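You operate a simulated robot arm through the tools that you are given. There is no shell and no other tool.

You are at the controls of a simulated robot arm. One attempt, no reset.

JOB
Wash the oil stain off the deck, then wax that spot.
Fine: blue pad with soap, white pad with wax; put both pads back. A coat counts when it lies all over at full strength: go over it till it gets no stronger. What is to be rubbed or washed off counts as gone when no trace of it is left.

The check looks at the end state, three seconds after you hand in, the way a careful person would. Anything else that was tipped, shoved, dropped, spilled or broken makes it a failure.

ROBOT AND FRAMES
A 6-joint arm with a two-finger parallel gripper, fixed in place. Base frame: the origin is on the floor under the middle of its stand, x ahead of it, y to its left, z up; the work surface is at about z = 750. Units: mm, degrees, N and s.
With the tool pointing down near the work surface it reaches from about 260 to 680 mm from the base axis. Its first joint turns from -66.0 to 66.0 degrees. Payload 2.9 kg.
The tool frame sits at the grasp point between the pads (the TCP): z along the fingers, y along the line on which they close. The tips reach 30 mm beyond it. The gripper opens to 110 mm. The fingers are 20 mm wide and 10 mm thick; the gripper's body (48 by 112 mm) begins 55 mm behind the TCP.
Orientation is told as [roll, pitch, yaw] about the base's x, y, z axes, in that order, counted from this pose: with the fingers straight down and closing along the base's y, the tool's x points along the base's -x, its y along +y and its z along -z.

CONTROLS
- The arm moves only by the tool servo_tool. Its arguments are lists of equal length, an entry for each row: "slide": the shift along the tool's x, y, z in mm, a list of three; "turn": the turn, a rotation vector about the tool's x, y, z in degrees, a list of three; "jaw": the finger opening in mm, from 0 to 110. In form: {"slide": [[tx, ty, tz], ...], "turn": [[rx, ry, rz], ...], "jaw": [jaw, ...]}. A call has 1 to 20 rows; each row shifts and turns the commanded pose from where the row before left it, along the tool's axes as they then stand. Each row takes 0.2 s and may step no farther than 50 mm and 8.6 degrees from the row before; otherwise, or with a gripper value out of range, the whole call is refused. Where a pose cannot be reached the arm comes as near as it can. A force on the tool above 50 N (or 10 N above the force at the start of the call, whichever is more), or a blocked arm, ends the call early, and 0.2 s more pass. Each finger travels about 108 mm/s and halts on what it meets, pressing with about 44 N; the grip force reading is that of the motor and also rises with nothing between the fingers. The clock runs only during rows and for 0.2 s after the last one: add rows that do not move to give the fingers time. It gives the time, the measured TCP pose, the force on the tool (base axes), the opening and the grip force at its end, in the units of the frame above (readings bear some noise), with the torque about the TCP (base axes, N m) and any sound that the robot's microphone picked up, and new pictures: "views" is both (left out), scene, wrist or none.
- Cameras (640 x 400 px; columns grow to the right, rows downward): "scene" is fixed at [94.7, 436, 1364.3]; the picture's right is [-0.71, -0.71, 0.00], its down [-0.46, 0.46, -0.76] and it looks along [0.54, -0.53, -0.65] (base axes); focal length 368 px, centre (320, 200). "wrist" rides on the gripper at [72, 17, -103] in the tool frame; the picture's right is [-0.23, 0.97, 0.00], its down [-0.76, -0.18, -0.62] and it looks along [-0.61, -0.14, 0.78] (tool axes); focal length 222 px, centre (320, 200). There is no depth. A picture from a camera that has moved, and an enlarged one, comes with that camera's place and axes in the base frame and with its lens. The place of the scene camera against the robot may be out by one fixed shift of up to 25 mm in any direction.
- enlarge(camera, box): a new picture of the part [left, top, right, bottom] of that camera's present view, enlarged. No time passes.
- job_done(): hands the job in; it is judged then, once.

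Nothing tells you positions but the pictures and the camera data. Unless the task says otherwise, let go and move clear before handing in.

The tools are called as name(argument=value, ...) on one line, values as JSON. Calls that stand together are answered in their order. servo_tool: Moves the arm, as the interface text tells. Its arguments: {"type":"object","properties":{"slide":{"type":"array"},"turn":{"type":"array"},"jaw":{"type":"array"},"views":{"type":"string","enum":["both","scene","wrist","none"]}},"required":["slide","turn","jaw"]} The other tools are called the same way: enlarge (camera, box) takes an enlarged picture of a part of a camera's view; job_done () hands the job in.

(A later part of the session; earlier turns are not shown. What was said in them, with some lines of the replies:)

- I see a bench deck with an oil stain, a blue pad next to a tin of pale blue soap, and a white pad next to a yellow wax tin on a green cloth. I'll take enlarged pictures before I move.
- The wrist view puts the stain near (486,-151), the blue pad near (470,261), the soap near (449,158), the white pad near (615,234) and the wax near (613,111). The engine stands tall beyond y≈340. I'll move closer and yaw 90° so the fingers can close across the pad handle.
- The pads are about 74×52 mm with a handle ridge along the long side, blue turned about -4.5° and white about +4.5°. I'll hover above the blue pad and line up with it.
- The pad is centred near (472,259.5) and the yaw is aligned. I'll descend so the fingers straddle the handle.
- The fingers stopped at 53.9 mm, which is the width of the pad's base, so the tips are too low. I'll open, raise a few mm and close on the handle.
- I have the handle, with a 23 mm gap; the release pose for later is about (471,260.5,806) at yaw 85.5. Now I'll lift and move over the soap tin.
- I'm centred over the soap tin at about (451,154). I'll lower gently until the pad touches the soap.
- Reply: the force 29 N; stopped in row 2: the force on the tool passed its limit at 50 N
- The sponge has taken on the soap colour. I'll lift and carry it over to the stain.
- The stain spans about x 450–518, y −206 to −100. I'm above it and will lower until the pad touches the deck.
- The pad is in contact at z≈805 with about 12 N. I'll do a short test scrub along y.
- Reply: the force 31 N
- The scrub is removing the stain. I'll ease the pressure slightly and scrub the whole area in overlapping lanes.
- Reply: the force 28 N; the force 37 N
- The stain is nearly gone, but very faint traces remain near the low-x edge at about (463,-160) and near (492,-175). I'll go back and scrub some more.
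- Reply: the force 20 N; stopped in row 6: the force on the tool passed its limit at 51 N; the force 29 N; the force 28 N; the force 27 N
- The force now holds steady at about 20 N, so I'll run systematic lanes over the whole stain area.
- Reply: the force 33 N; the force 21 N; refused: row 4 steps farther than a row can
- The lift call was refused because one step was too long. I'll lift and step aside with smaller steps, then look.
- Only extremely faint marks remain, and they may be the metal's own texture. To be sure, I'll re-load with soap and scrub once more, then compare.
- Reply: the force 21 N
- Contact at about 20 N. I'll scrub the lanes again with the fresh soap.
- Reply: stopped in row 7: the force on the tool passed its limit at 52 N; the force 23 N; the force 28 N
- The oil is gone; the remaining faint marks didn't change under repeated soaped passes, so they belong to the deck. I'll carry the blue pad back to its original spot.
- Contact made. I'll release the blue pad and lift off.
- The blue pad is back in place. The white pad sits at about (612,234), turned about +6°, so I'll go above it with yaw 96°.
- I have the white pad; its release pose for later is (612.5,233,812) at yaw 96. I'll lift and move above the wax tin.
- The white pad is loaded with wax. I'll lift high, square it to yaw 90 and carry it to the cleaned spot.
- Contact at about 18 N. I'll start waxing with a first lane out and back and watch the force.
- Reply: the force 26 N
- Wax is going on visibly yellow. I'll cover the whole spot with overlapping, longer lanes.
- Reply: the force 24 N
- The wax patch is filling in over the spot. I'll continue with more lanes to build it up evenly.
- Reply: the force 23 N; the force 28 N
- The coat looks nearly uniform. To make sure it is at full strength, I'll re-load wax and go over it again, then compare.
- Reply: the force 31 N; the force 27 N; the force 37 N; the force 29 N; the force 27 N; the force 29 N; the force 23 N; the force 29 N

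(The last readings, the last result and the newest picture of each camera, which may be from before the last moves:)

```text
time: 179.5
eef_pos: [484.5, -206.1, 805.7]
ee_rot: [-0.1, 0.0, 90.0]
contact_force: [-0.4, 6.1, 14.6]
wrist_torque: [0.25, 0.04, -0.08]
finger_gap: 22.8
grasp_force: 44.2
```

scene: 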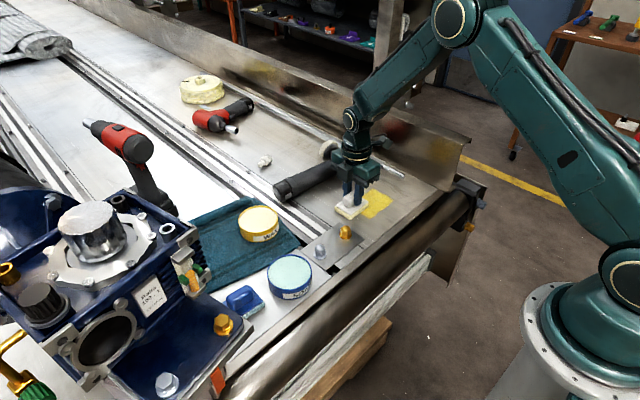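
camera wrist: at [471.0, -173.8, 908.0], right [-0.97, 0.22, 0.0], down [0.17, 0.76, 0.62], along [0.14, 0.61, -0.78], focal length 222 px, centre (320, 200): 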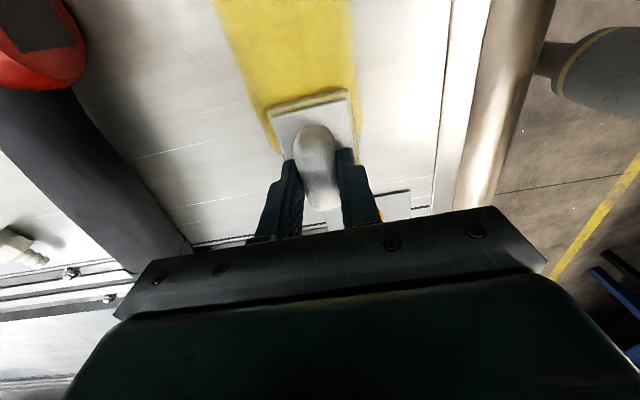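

Contact is good along the full lanes. I'll continue through the low-x lanes.

servo_tool(slide=[[0, 12, 0.3], [-13, 0, 0], [-13, 0, 0], [-13, 0, 0], [-13, 0, 0], [-13, 0, 0], [-13, 0, 0], [-13, 0, 0], [-13, 0, 0]], turn=[[0, 0, 0], [0, 0, 0], [0, 0, 0], [0, 0, 0], [0, 0, 0], [0, 0, 0], [0, 0, 0], [0, 0, 0], [0, 0, 0]], jaw=[15, 15, 15, 15, 15, 15, 15, 15, 15], views="none")

servo_tool(slide=[[0, 12, 0], [13, 0, 0], [13, 0, 0], [13, 0, 0], [13, 0, 0], [13, 0, 0], [13, 0, 0], [13, 0, 0], [13, 0, 0]], turn=[[0, 0, 0], [0, 0, 0], [0, 0, 0], [0, 0, 0], [0, 0, 0], [0, 0, 0], [0, 0, 0], [0, 0, 0], [0, 0, 0]], jaw=[15, 15, 15, 15, 15, 15, 15, 15, 15], views="none")

servo_tool(slide=[[-13, 0, 0], [-13, 0, 0], [-13, 0, 0], [-13, 0, 0], [-13, 0, 0], [-13, 0, 0], [-13, 0, 0], [-13, 0, 0]], turn=[[0, 0, 0], [0, 0, 0], [0, 0, 0], [0, 0, 0], [0, 0, 0], [0, 0, 0], [0, 0, 0], [0, 0, 0]], jaw=[15, 15, 15, 15, 15, 15, 15, 15], views="none")

```text
time: 181.5
eef_pos: [474.7, -101.8, 804.5]
ee_rot: [-0.1, 0.0, 90.0]
contact_force: [-0.4, -9.8, 24.2]
wrist_torque: [-0.47, 0.0, 0.02]
finger_gap: 22.7
grasp_force: 43.8
```

```text
time: 183.5
eef_pos: [463.4, -204.3, 805.3]
ee_rot: [-0.3, 0.0, 90.0]
contact_force: [-0.4, 10.4, 30.4]
wrist_torque: [0.58, 0.16, -0.08]
finger_gap: 22.8
grasp_force: 43.5
```

```text
time: 185.3
eef_pos: [463.0, -100.7, 804.3]
ee_rot: [-0.1, 0.0, 89.9]
contact_force: [-0.6, -10.7, 28.7]
wrist_torque: [-0.44, 0.16, 0.1]
finger_gap: 22.9
grasp_force: 44.0
```

servo_tool(slide=[[0, 0, -10], [0, 0, -40], [0, 0, -40], [-45, 0, 0], [-45, 0, 0], [-35, 0, 0], [0, 0, 0]], turn=[[0, 0, 0], [0, 0, 0], [0, 0, 0], [0, 0, 0], [0, 0, 0], [0, 0, 0], [0, 0, 0]], jaw=[15, 15, 15, 15, 15, 15, 15], views="both")

enlarge(camera="scene", box=[345, 180, 401, 220])

enlarge(camera="scene", box=[352, 200, 376, 215])

enlarge(camera="scene", box=[370, 200, 394, 215])

enlarge(camera="scene", box=[370, 186, 394, 201])

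enlarge(camera="scene", box=[352, 186, 376, 201])

```text
time: 186.9
eef_pos: [464.9, 22.5, 891.9]
ee_rot: [-0.1, 0.0, 90.1]
contact_force: [1.1, 0.1, -0.4]
wrist_torque: [0.0, 0.02, -0.01]
finger_gap: 22.8
grasp_force: 44.2
camera wrist: at [446.9, -49.3, 995.5], right [-0.97, 0.23, 0.0], down [0.18, 0.76, 0.62], along [0.14, 0.61, -0.78], focal length 222 px, centre (320, 200)
```

scene: 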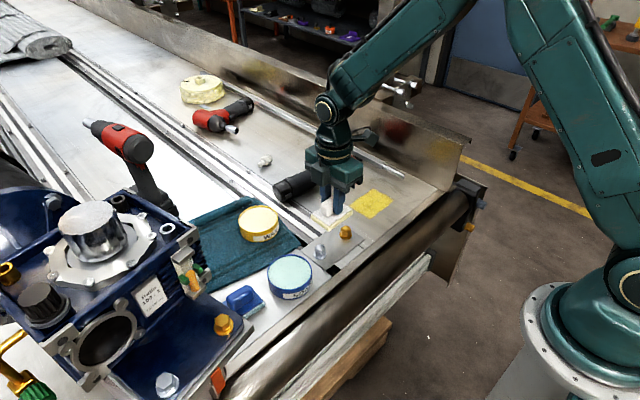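
wrist: 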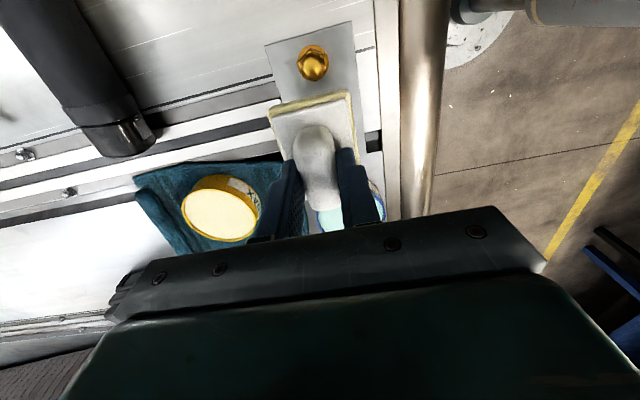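

```text
10.00 times, centred on (373, 200) of scene
camera zoom: at [94.6, 436.0, 1364.3], right [-0.71, -0.71, 0.0], down [-0.46, 0.46, -0.76], along [0.54, -0.53, -0.65], focal length 3682 px, centre (-210, 200)
```

zoom: 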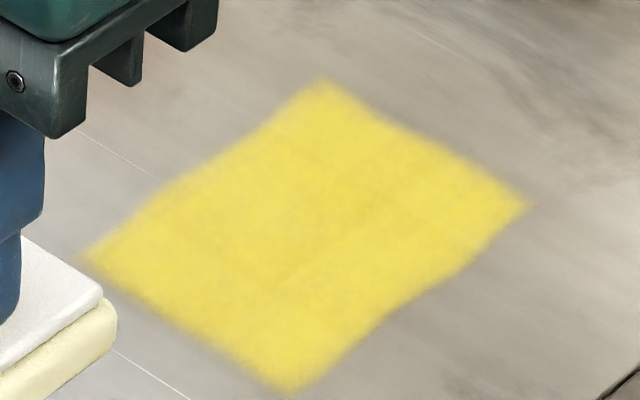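

```text
16.00 times, centred on (364, 208) of scene
camera zoom: at [94.6, 436.0, 1364.3], right [-0.71, -0.71, 0.0], down [-0.46, 0.46, -0.76], along [0.54, -0.53, -0.65], focal length 5892 px, centre (-384, 80)
```

zoom: 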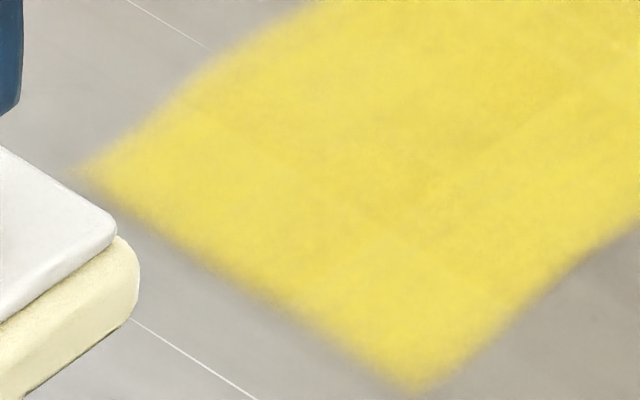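

```text
16.00 times, centred on (382, 208) of scene
camera zoom: at [94.6, 436.0, 1364.3], right [-0.71, -0.71, 0.0], down [-0.46, 0.46, -0.76], along [0.54, -0.53, -0.65], focal length 5892 px, centre (-672, 80)
```

zoom: 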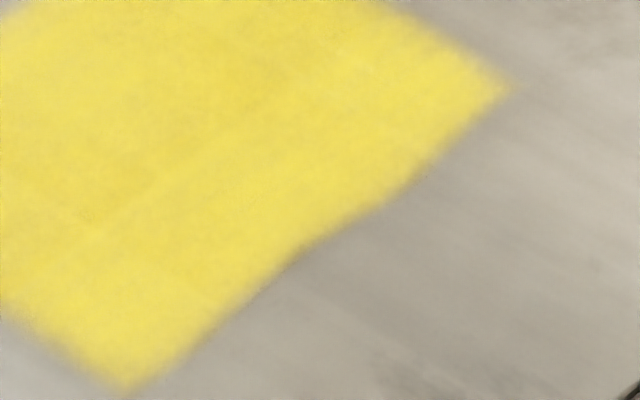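

```text
16.00 times, centred on (382, 194) of scene
camera zoom: at [94.6, 436.0, 1364.3], right [-0.71, -0.71, 0.0], down [-0.46, 0.46, -0.76], along [0.54, -0.53, -0.65], focal length 5892 px, centre (-672, 304)
```

zoom: 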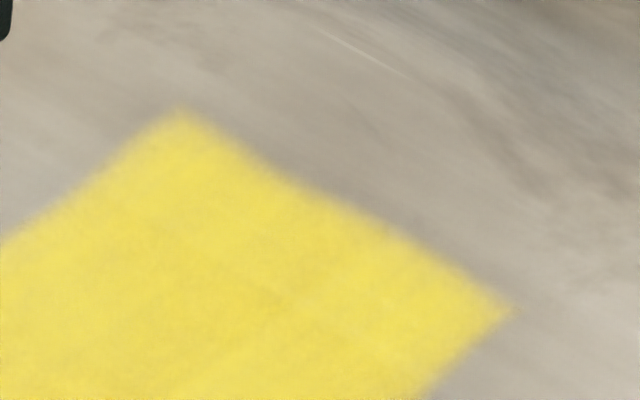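

```text
16.00 times, centred on (364, 194) of scene
camera zoom: at [94.6, 436.0, 1364.3], right [-0.71, -0.71, 0.0], down [-0.46, 0.46, -0.76], along [0.54, -0.53, -0.65], focal length 5892 px, centre (-384, 304)
```

zoom: 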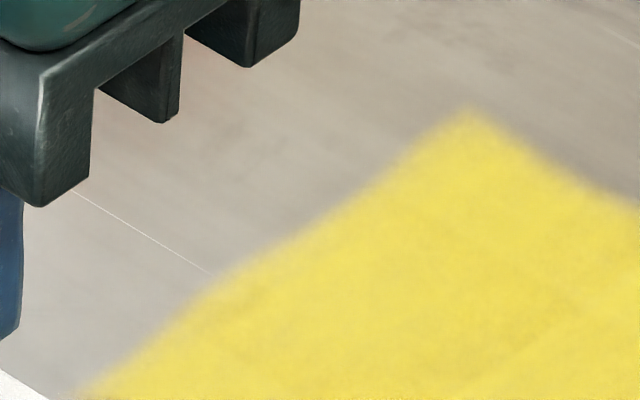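

The patch is unchanged from the previous round, so the coat is saturated and covers the whole spot. I'll return the white pad to its place on the cloth at (612.5,233), yaw 96.

servo_tool(slide=[[0, 0, -20], [-34.7, -24.6, 0], [-34.7, -24.6, 0], [-34.7, -24.6, 0], [-34.7, -24.6, 0], [-34.7, -24.6, 0], [-34.7, -24.6, 0], [0, 0, 0], [0, 0, 30], [0, 0, 0], [0, 0, 0]], turn=[[0, 0, 0], [0, 0, 0], [0, 0, 0], [0, 0, 0], [0, 0, 0], [0, 0, 0], [0, 0, 0], [0, 0, -5.9], [0, 0, 0], [0, 0, 0], [0, 0, 0]], jaw=[15, 15, 15, 15, 15, 15, 15, 15, 15, 15, 15], views="both")

```text
time: 189.3
eef_pos: [608.6, 230.0, 883.8]
ee_rot: [-0.1, 0.1, 95.9]
contact_force: [-0.4, 0.5, -0.7]
wrist_torque: [-0.02, 0.01, 0.03]
finger_gap: 22.8
grasp_force: 43.6
camera wrist: at [599.0, 156.7, 987.7], right [-0.99, 0.13, 0.0], down [0.1, 0.78, 0.62], along [0.08, 0.62, -0.78], focal length 222 px, centre (320, 200)
```

scene: 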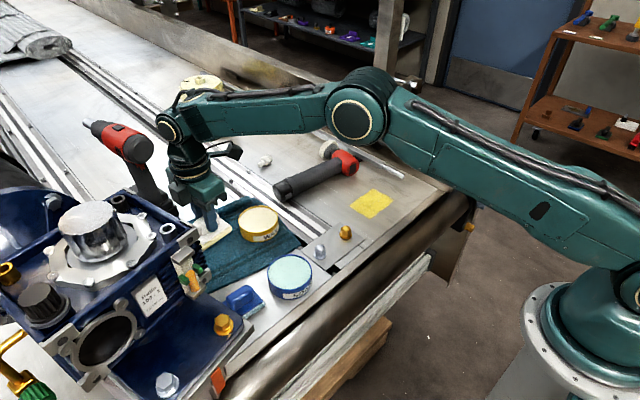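
wrist: 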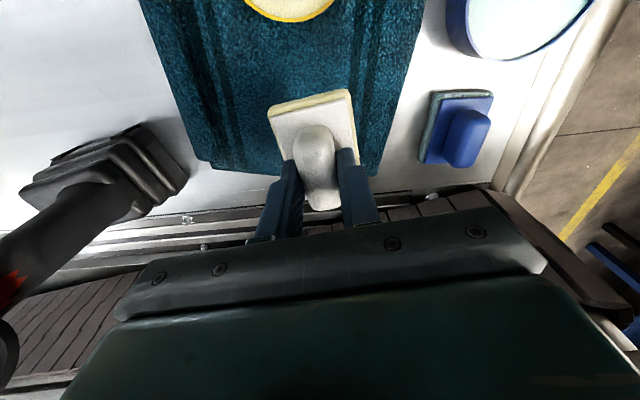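

servo_tool(slide=[[-2.6, -4.2, 35], [0, 0, 25], [0, 0, 5], [0, 0, 0], [0, 0, 0]], turn=[[0, 0, 0], [0, 0, 0], [0, 0, 0], [0, 0, 0], [0, 0, 0]], jaw=[15, 15, 15, 15, 15], views="wrist")

servo_tool(slide=[[0, 0, 2], [0, 0, 1], [0, 0, 0]], turn=[[0, 0, 0], [0, 0, 0], [0, 0, 0]], jaw=[15, 15, 15], views="none")

```text
time: 190.5
eef_pos: [614.3, 232.8, 818.4]
ee_rot: [0.0, 0.0, 95.9]
contact_force: [-0.4, 0.3, -1.5]
wrist_torque: [0.0, -0.02, -0.01]
finger_gap: 22.5
grasp_force: 43.8
camera wrist: at [603.9, 158.0, 921.8], right [-0.99, 0.13, 0.0], down [0.1, 0.78, 0.62], along [0.08, 0.62, -0.78], focal length 222 px, centre (320, 200)
```

wrist: 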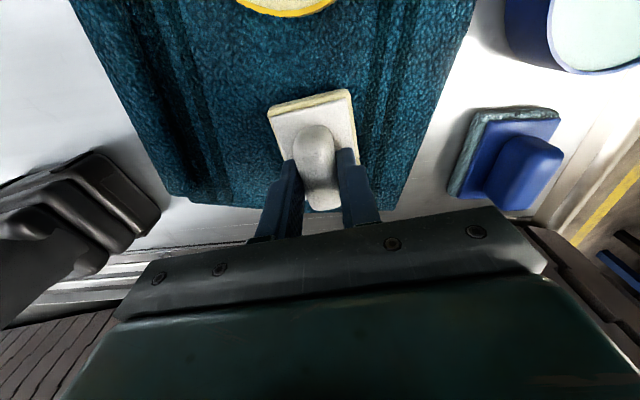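

```text
time: 191.3
eef_pos: [614.9, 233.8, 814.5]
ee_rot: [0.0, 0.0, 95.9]
contact_force: [-0.1, 0.5, 0.2]
wrist_torque: [0.02, 0.02, 0.0]
finger_gap: 22.8
grasp_force: 44.0
```

servo_tool(slide=[[0, 1.5, 1], [0, 0, 0]], turn=[[0, 0, 0], [0, 0, 0]], jaw=[15, 15], views="none")

servo_tool(slide=[[0, 0, 0.8], [0, 0, 0]], turn=[[0, 0, 0], [0, 0, 0]], jaw=[15, 15], views="none")

servo_tool(slide=[[0, 0, 0.7], [0, 0, 0]], turn=[[0, 0, 0], [0, 0, 0]], jaw=[15, 15], views="none")

```text
time: 191.9
eef_pos: [612.6, 233.7, 815.3]
ee_rot: [0.0, -0.1, 95.8]
contact_force: [-0.5, -0.9, -0.1]
wrist_torque: [-0.02, 0.0, 0.02]
finger_gap: 23.0
grasp_force: 43.8
```

```text
time: 192.5
eef_pos: [612.1, 233.1, 812.0]
ee_rot: [-0.1, 0.0, 95.9]
contact_force: [-1.1, 1.0, -0.1]
wrist_torque: [0.0, 0.0, 0.02]
finger_gap: 22.8
grasp_force: 43.8
```

```text
time: 193.1
eef_pos: [612.5, 233.7, 813.5]
ee_rot: [0.0, 0.0, 95.9]
contact_force: [-0.4, -0.3, -0.2]
wrist_torque: [-0.01, 0.0, 0.03]
finger_gap: 23.1
grasp_force: 44.5
```

servo_tool(slide=[[0, 0, 0.7], [0, 0, 0]], turn=[[0, 0, 0], [0, 0, 0]], jaw=[15, 15], views="none")

servo_tool(slide=[[0, 0, 0.6], [0, 0, 0]], turn=[[0, 0, 0], [0, 0, 0]], jaw=[15, 15], views="none")

servo_tool(slide=[[0, 0, 0.5], [0, 0, 0]], turn=[[0, 0, 0], [0, 0, 0]], jaw=[15, 15], views="wrist")

```text
time: 193.7
eef_pos: [613.1, 235.1, 812.5]
ee_rot: [0.0, 0.0, 95.9]
contact_force: [0.3, 0.5, -0.6]
wrist_torque: [0.02, 0.01, -0.01]
finger_gap: 22.9
grasp_force: 44.5
```

```text
time: 194.3
eef_pos: [612.4, 234.9, 812.3]
ee_rot: [0.0, 0.1, 95.9]
contact_force: [-0.1, 0.4, -0.8]
wrist_torque: [-0.02, -0.03, -0.01]
finger_gap: 23.0
grasp_force: 44.0
```

```text
time: 194.9
eef_pos: [612.8, 235.3, 811.5]
ee_rot: [-0.1, 0.0, 95.9]
contact_force: [0.2, -1.1, 1.7]
wrist_torque: [-0.02, 0.0, 0.02]
finger_gap: 22.9
grasp_force: 44.3
camera wrist: at [603.4, 161.1, 915.3], right [-0.99, 0.13, 0.0], down [0.1, 0.78, 0.62], along [0.08, 0.62, -0.78], focal length 222 px, centre (320, 200)
```

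wrist: 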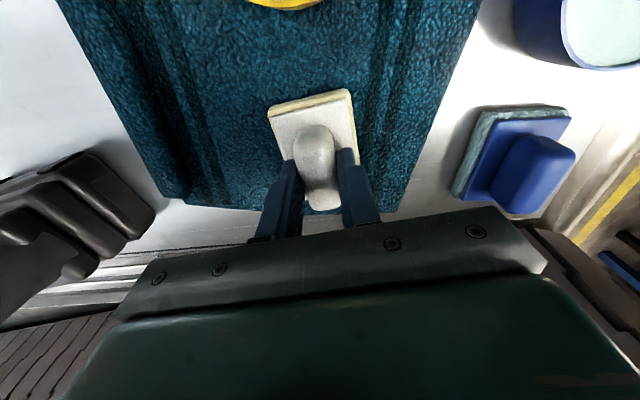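

servo_tool(slide=[[0, 0, 0.3], [0, 0, 0], [0, 0, 0], [0, 0, 0], [0, 0, 0], [0, 0, -10], [0, 0, -40], [0, 0, -40], [0, 0, 0]], turn=[[0, 0, 0], [0, 0, 0], [0, 0, 0], [0, 0, 0], [0, 0, 0], [0, 0, 0], [0, 0, 0], [0, 0, 0], [0, 0, 0]], jaw=[15, 15, 30, 45, 60, 64, 64, 64, 64], views="both")

enlarge(camera="wrist", box=[200, 20, 520, 200])

enlarge(camera="scene", box=[170, 180, 420, 320])

```text
time: 196.9
eef_pos: [613.1, 234.0, 902.3]
ee_rot: [0.0, 0.1, 95.9]
contact_force: [-0.8, 0.4, -0.6]
wrist_torque: [-0.01, 0.01, 0.03]
finger_gap: 64.1
grasp_force: 0.0
camera wrist: at [603.8, 160.5, 1005.8], right [-0.99, 0.13, 0.0], down [0.1, 0.78, 0.62], along [0.08, 0.62, -0.78], focal length 222 px, centre (320, 200)
```

scene: 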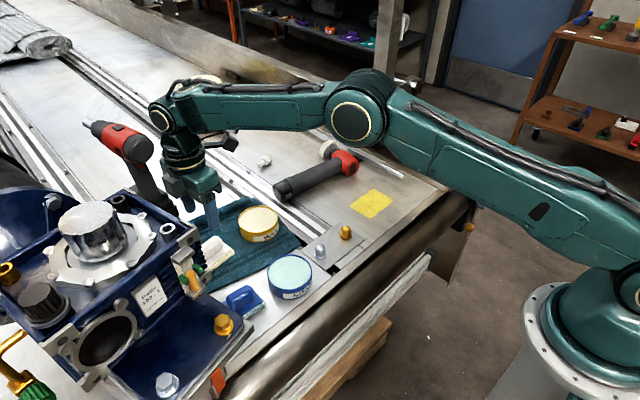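
wrist: 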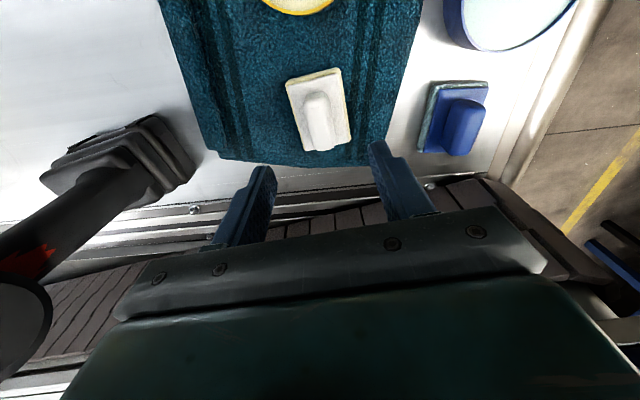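

```text
2.00 times, centred on (360, 110) of wrist
camera zoom: at [603.8, 160.5, 1005.8], right [-0.99, 0.13, 0.0], down [0.1, 0.78, 0.62], along [0.08, 0.62, -0.78], focal length 444 px, centre (240, 380)
```

zoom: 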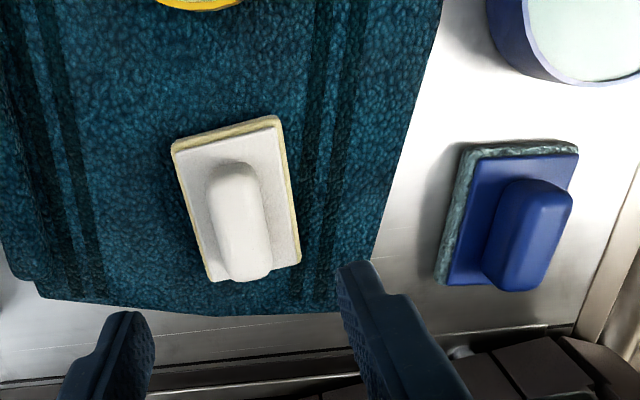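

```text
2.56 times, centred on (295, 250) of scene
camera zoom: at [94.7, 436.0, 1364.3], right [-0.71, -0.71, 0.0], down [-0.46, 0.46, -0.76], along [0.54, -0.53, -0.65], focal length 943 px, centre (384, 72)
```

zoom: 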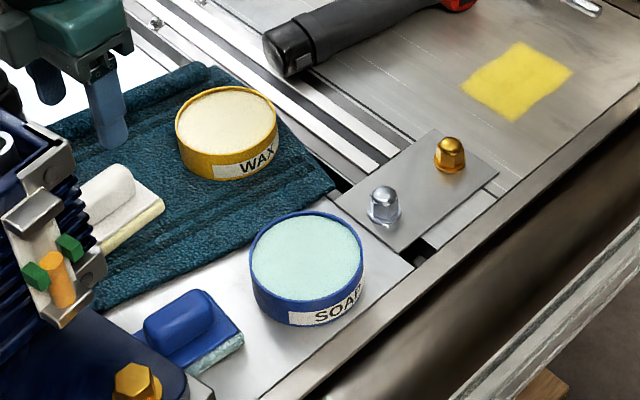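

Both pads are back. I'll move the arm up and clear, and take a last look at the waxed spot with the wrist camera.

servo_tool(slide=[[0, 0, -40], [0, 0, -40], [30.8, 26.7, 0], [30.8, 26.7, 0], [30.8, 26.7, 0], [30.8, 26.7, 0], [30.8, 26.7, 0], [30.8, 26.7, 0], [30.8, 26.7, 0], [0, 0, 0]], turn=[[0, 0, 0], [0, 0, 0], [0, 0, 0], [0, 0, 0], [0, 0, 0], [0, 0, 0], [0, 0, 0], [0, 0, 0], [0, 0, 0], [0, 0, 0]], jaw=[64, 64, 64, 64, 64, 64, 64, 64, 64, 64], views="none")

servo_tool(slide=[[0, 0, 0], [0, 0, 0], [0, 0, 0], [0, 0, 0], [0, 0, 0], [0, 0, 0], [0, 0, 0], [0, 0, 0], [0, 0, 0], [0, 0, 0], [0, 0, 0], [0, 0, 0], [45, 0, 0], [0, -45, 0], [0, -45, 0], [0, -40, 0], [0, 0, 0]], turn=[[0, 0, 8], [0, 0, 8], [0, 0, 8], [0, 0, 8], [0, 0, 8], [0, 0, 8], [0, 0, 8], [0, 0, 8], [0, 0, 8], [0, 0, 8], [0, 0, 8], [0, 0, 8], [0, 0, 0], [0, 0, 0], [0, 0, 0], [0, 0, 0], [0, 0, 0]], jaw=[64, 64, 64, 64, 64, 64, 64, 64, 64, 64, 64, 64, 64, 64, 64, 64, 64], views="both")

```text
time: 199.1
eef_pos: [452.9, 0.5, 982.2]
ee_rot: [-0.1, 0.0, 96.0]
contact_force: [1.0, 0.8, -0.6]
wrist_torque: [0.02, 0.01, -0.01]
finger_gap: 63.8
grasp_force: 0.0
```

```text
time: 202.7
eef_pos: [400.7, -131.2, 982.3]
ee_rot: [-0.1, 0.0, -0.1]
contact_force: [0.7, -0.3, 0.5]
wrist_torque: [0.0, 0.02, 0.0]
finger_gap: 63.9
grasp_force: 0.2
camera wrist: at [328.3, -113.4, 1086.1], right [0.23, 0.97, 0.0], down [0.76, -0.18, 0.62], along [0.61, -0.14, -0.78], focal length 222 px, centre (320, 200)
```

scene: 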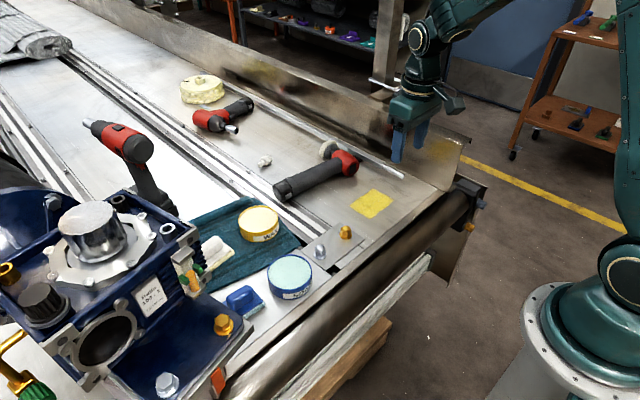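
wrist: 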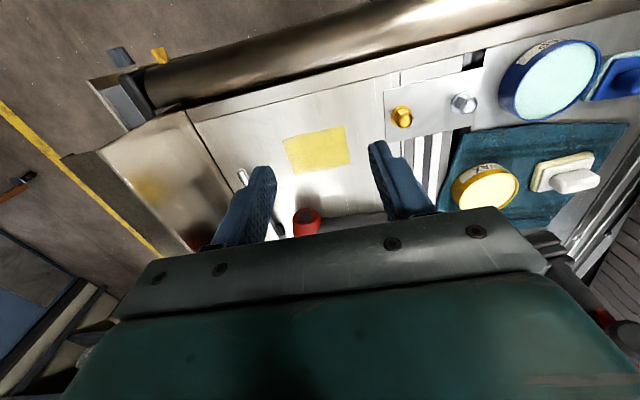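

enlarge(camera="wrist", box=[270, 115, 366, 180])

enlarge(camera="scene", box=[345, 180, 401, 220])

enlarge(camera="wrist", box=[430, 20, 640, 240])

```text
6.15 times, centred on (318, 148) of wrist
camera zoom: at [328.3, -113.4, 1086.1], right [0.23, 0.97, 0.0], down [0.76, -0.18, 0.62], along [0.61, -0.14, -0.78], focal length 1367 px, centre (332, 523)
```

zoom: 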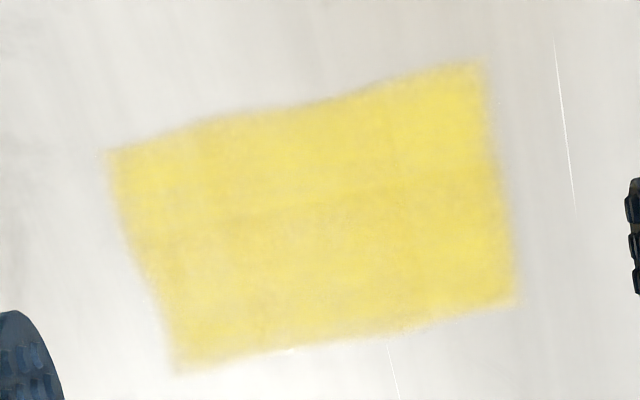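

```text
10.00 times, centred on (373, 200) of scene
camera zoom: at [94.7, 436.0, 1364.3], right [-0.71, -0.71, 0.0], down [-0.46, 0.46, -0.76], along [0.54, -0.53, -0.65], focal length 3682 px, centre (-210, 200)
```

zoom: 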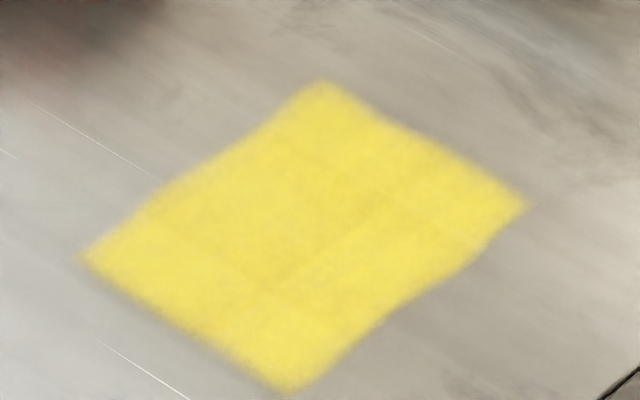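

```text
1.82 times, centred on (535, 130) of wrist
camera zoom: at [328.3, -113.4, 1086.1], right [0.23, 0.97, 0.0], down [0.76, -0.18, 0.62], along [0.61, -0.14, -0.78], focal length 404 px, centre (-71, 327)
```

zoom: 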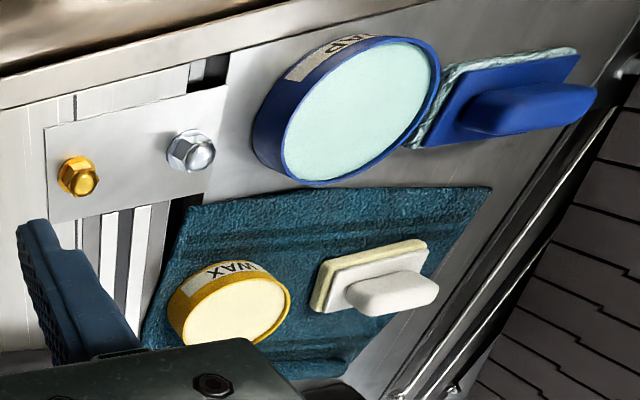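

The spot is clean and evenly waxed, both pads are back in place, nothing else was moved, and the arm is clear. Handing in.

job_done()

```text
The job is handed in.
```

I washed the oil stain off the deck with the blue pad and soap. I then waxed the same spot with the white pad. The job is handed in, and no verdict has come back.

- **Stain:** The oil is gone. A few extremely faint marks stayed the same through repeated passes with fresh soap, so I took them to be the deck's own texture.
- **Wax:** An even yellow coat covers the whole spot. I loaded more wax and went over it a second time. It got no stronger, so I judged it at full strength.
- **Pads:** The blue pad is back beside the soap tin and the white pad is back on the cloth, each within a few millimetres of where it started.
- **Everything else:** I saw nothing tipped, shoved or spilled. The tins are where they were, and the gripper is empty and clear of the bench.

While pressing on the soap tin and the deck, the arm stopped itself three times at its 50 N force limit. The tin and the deck showed no damage.
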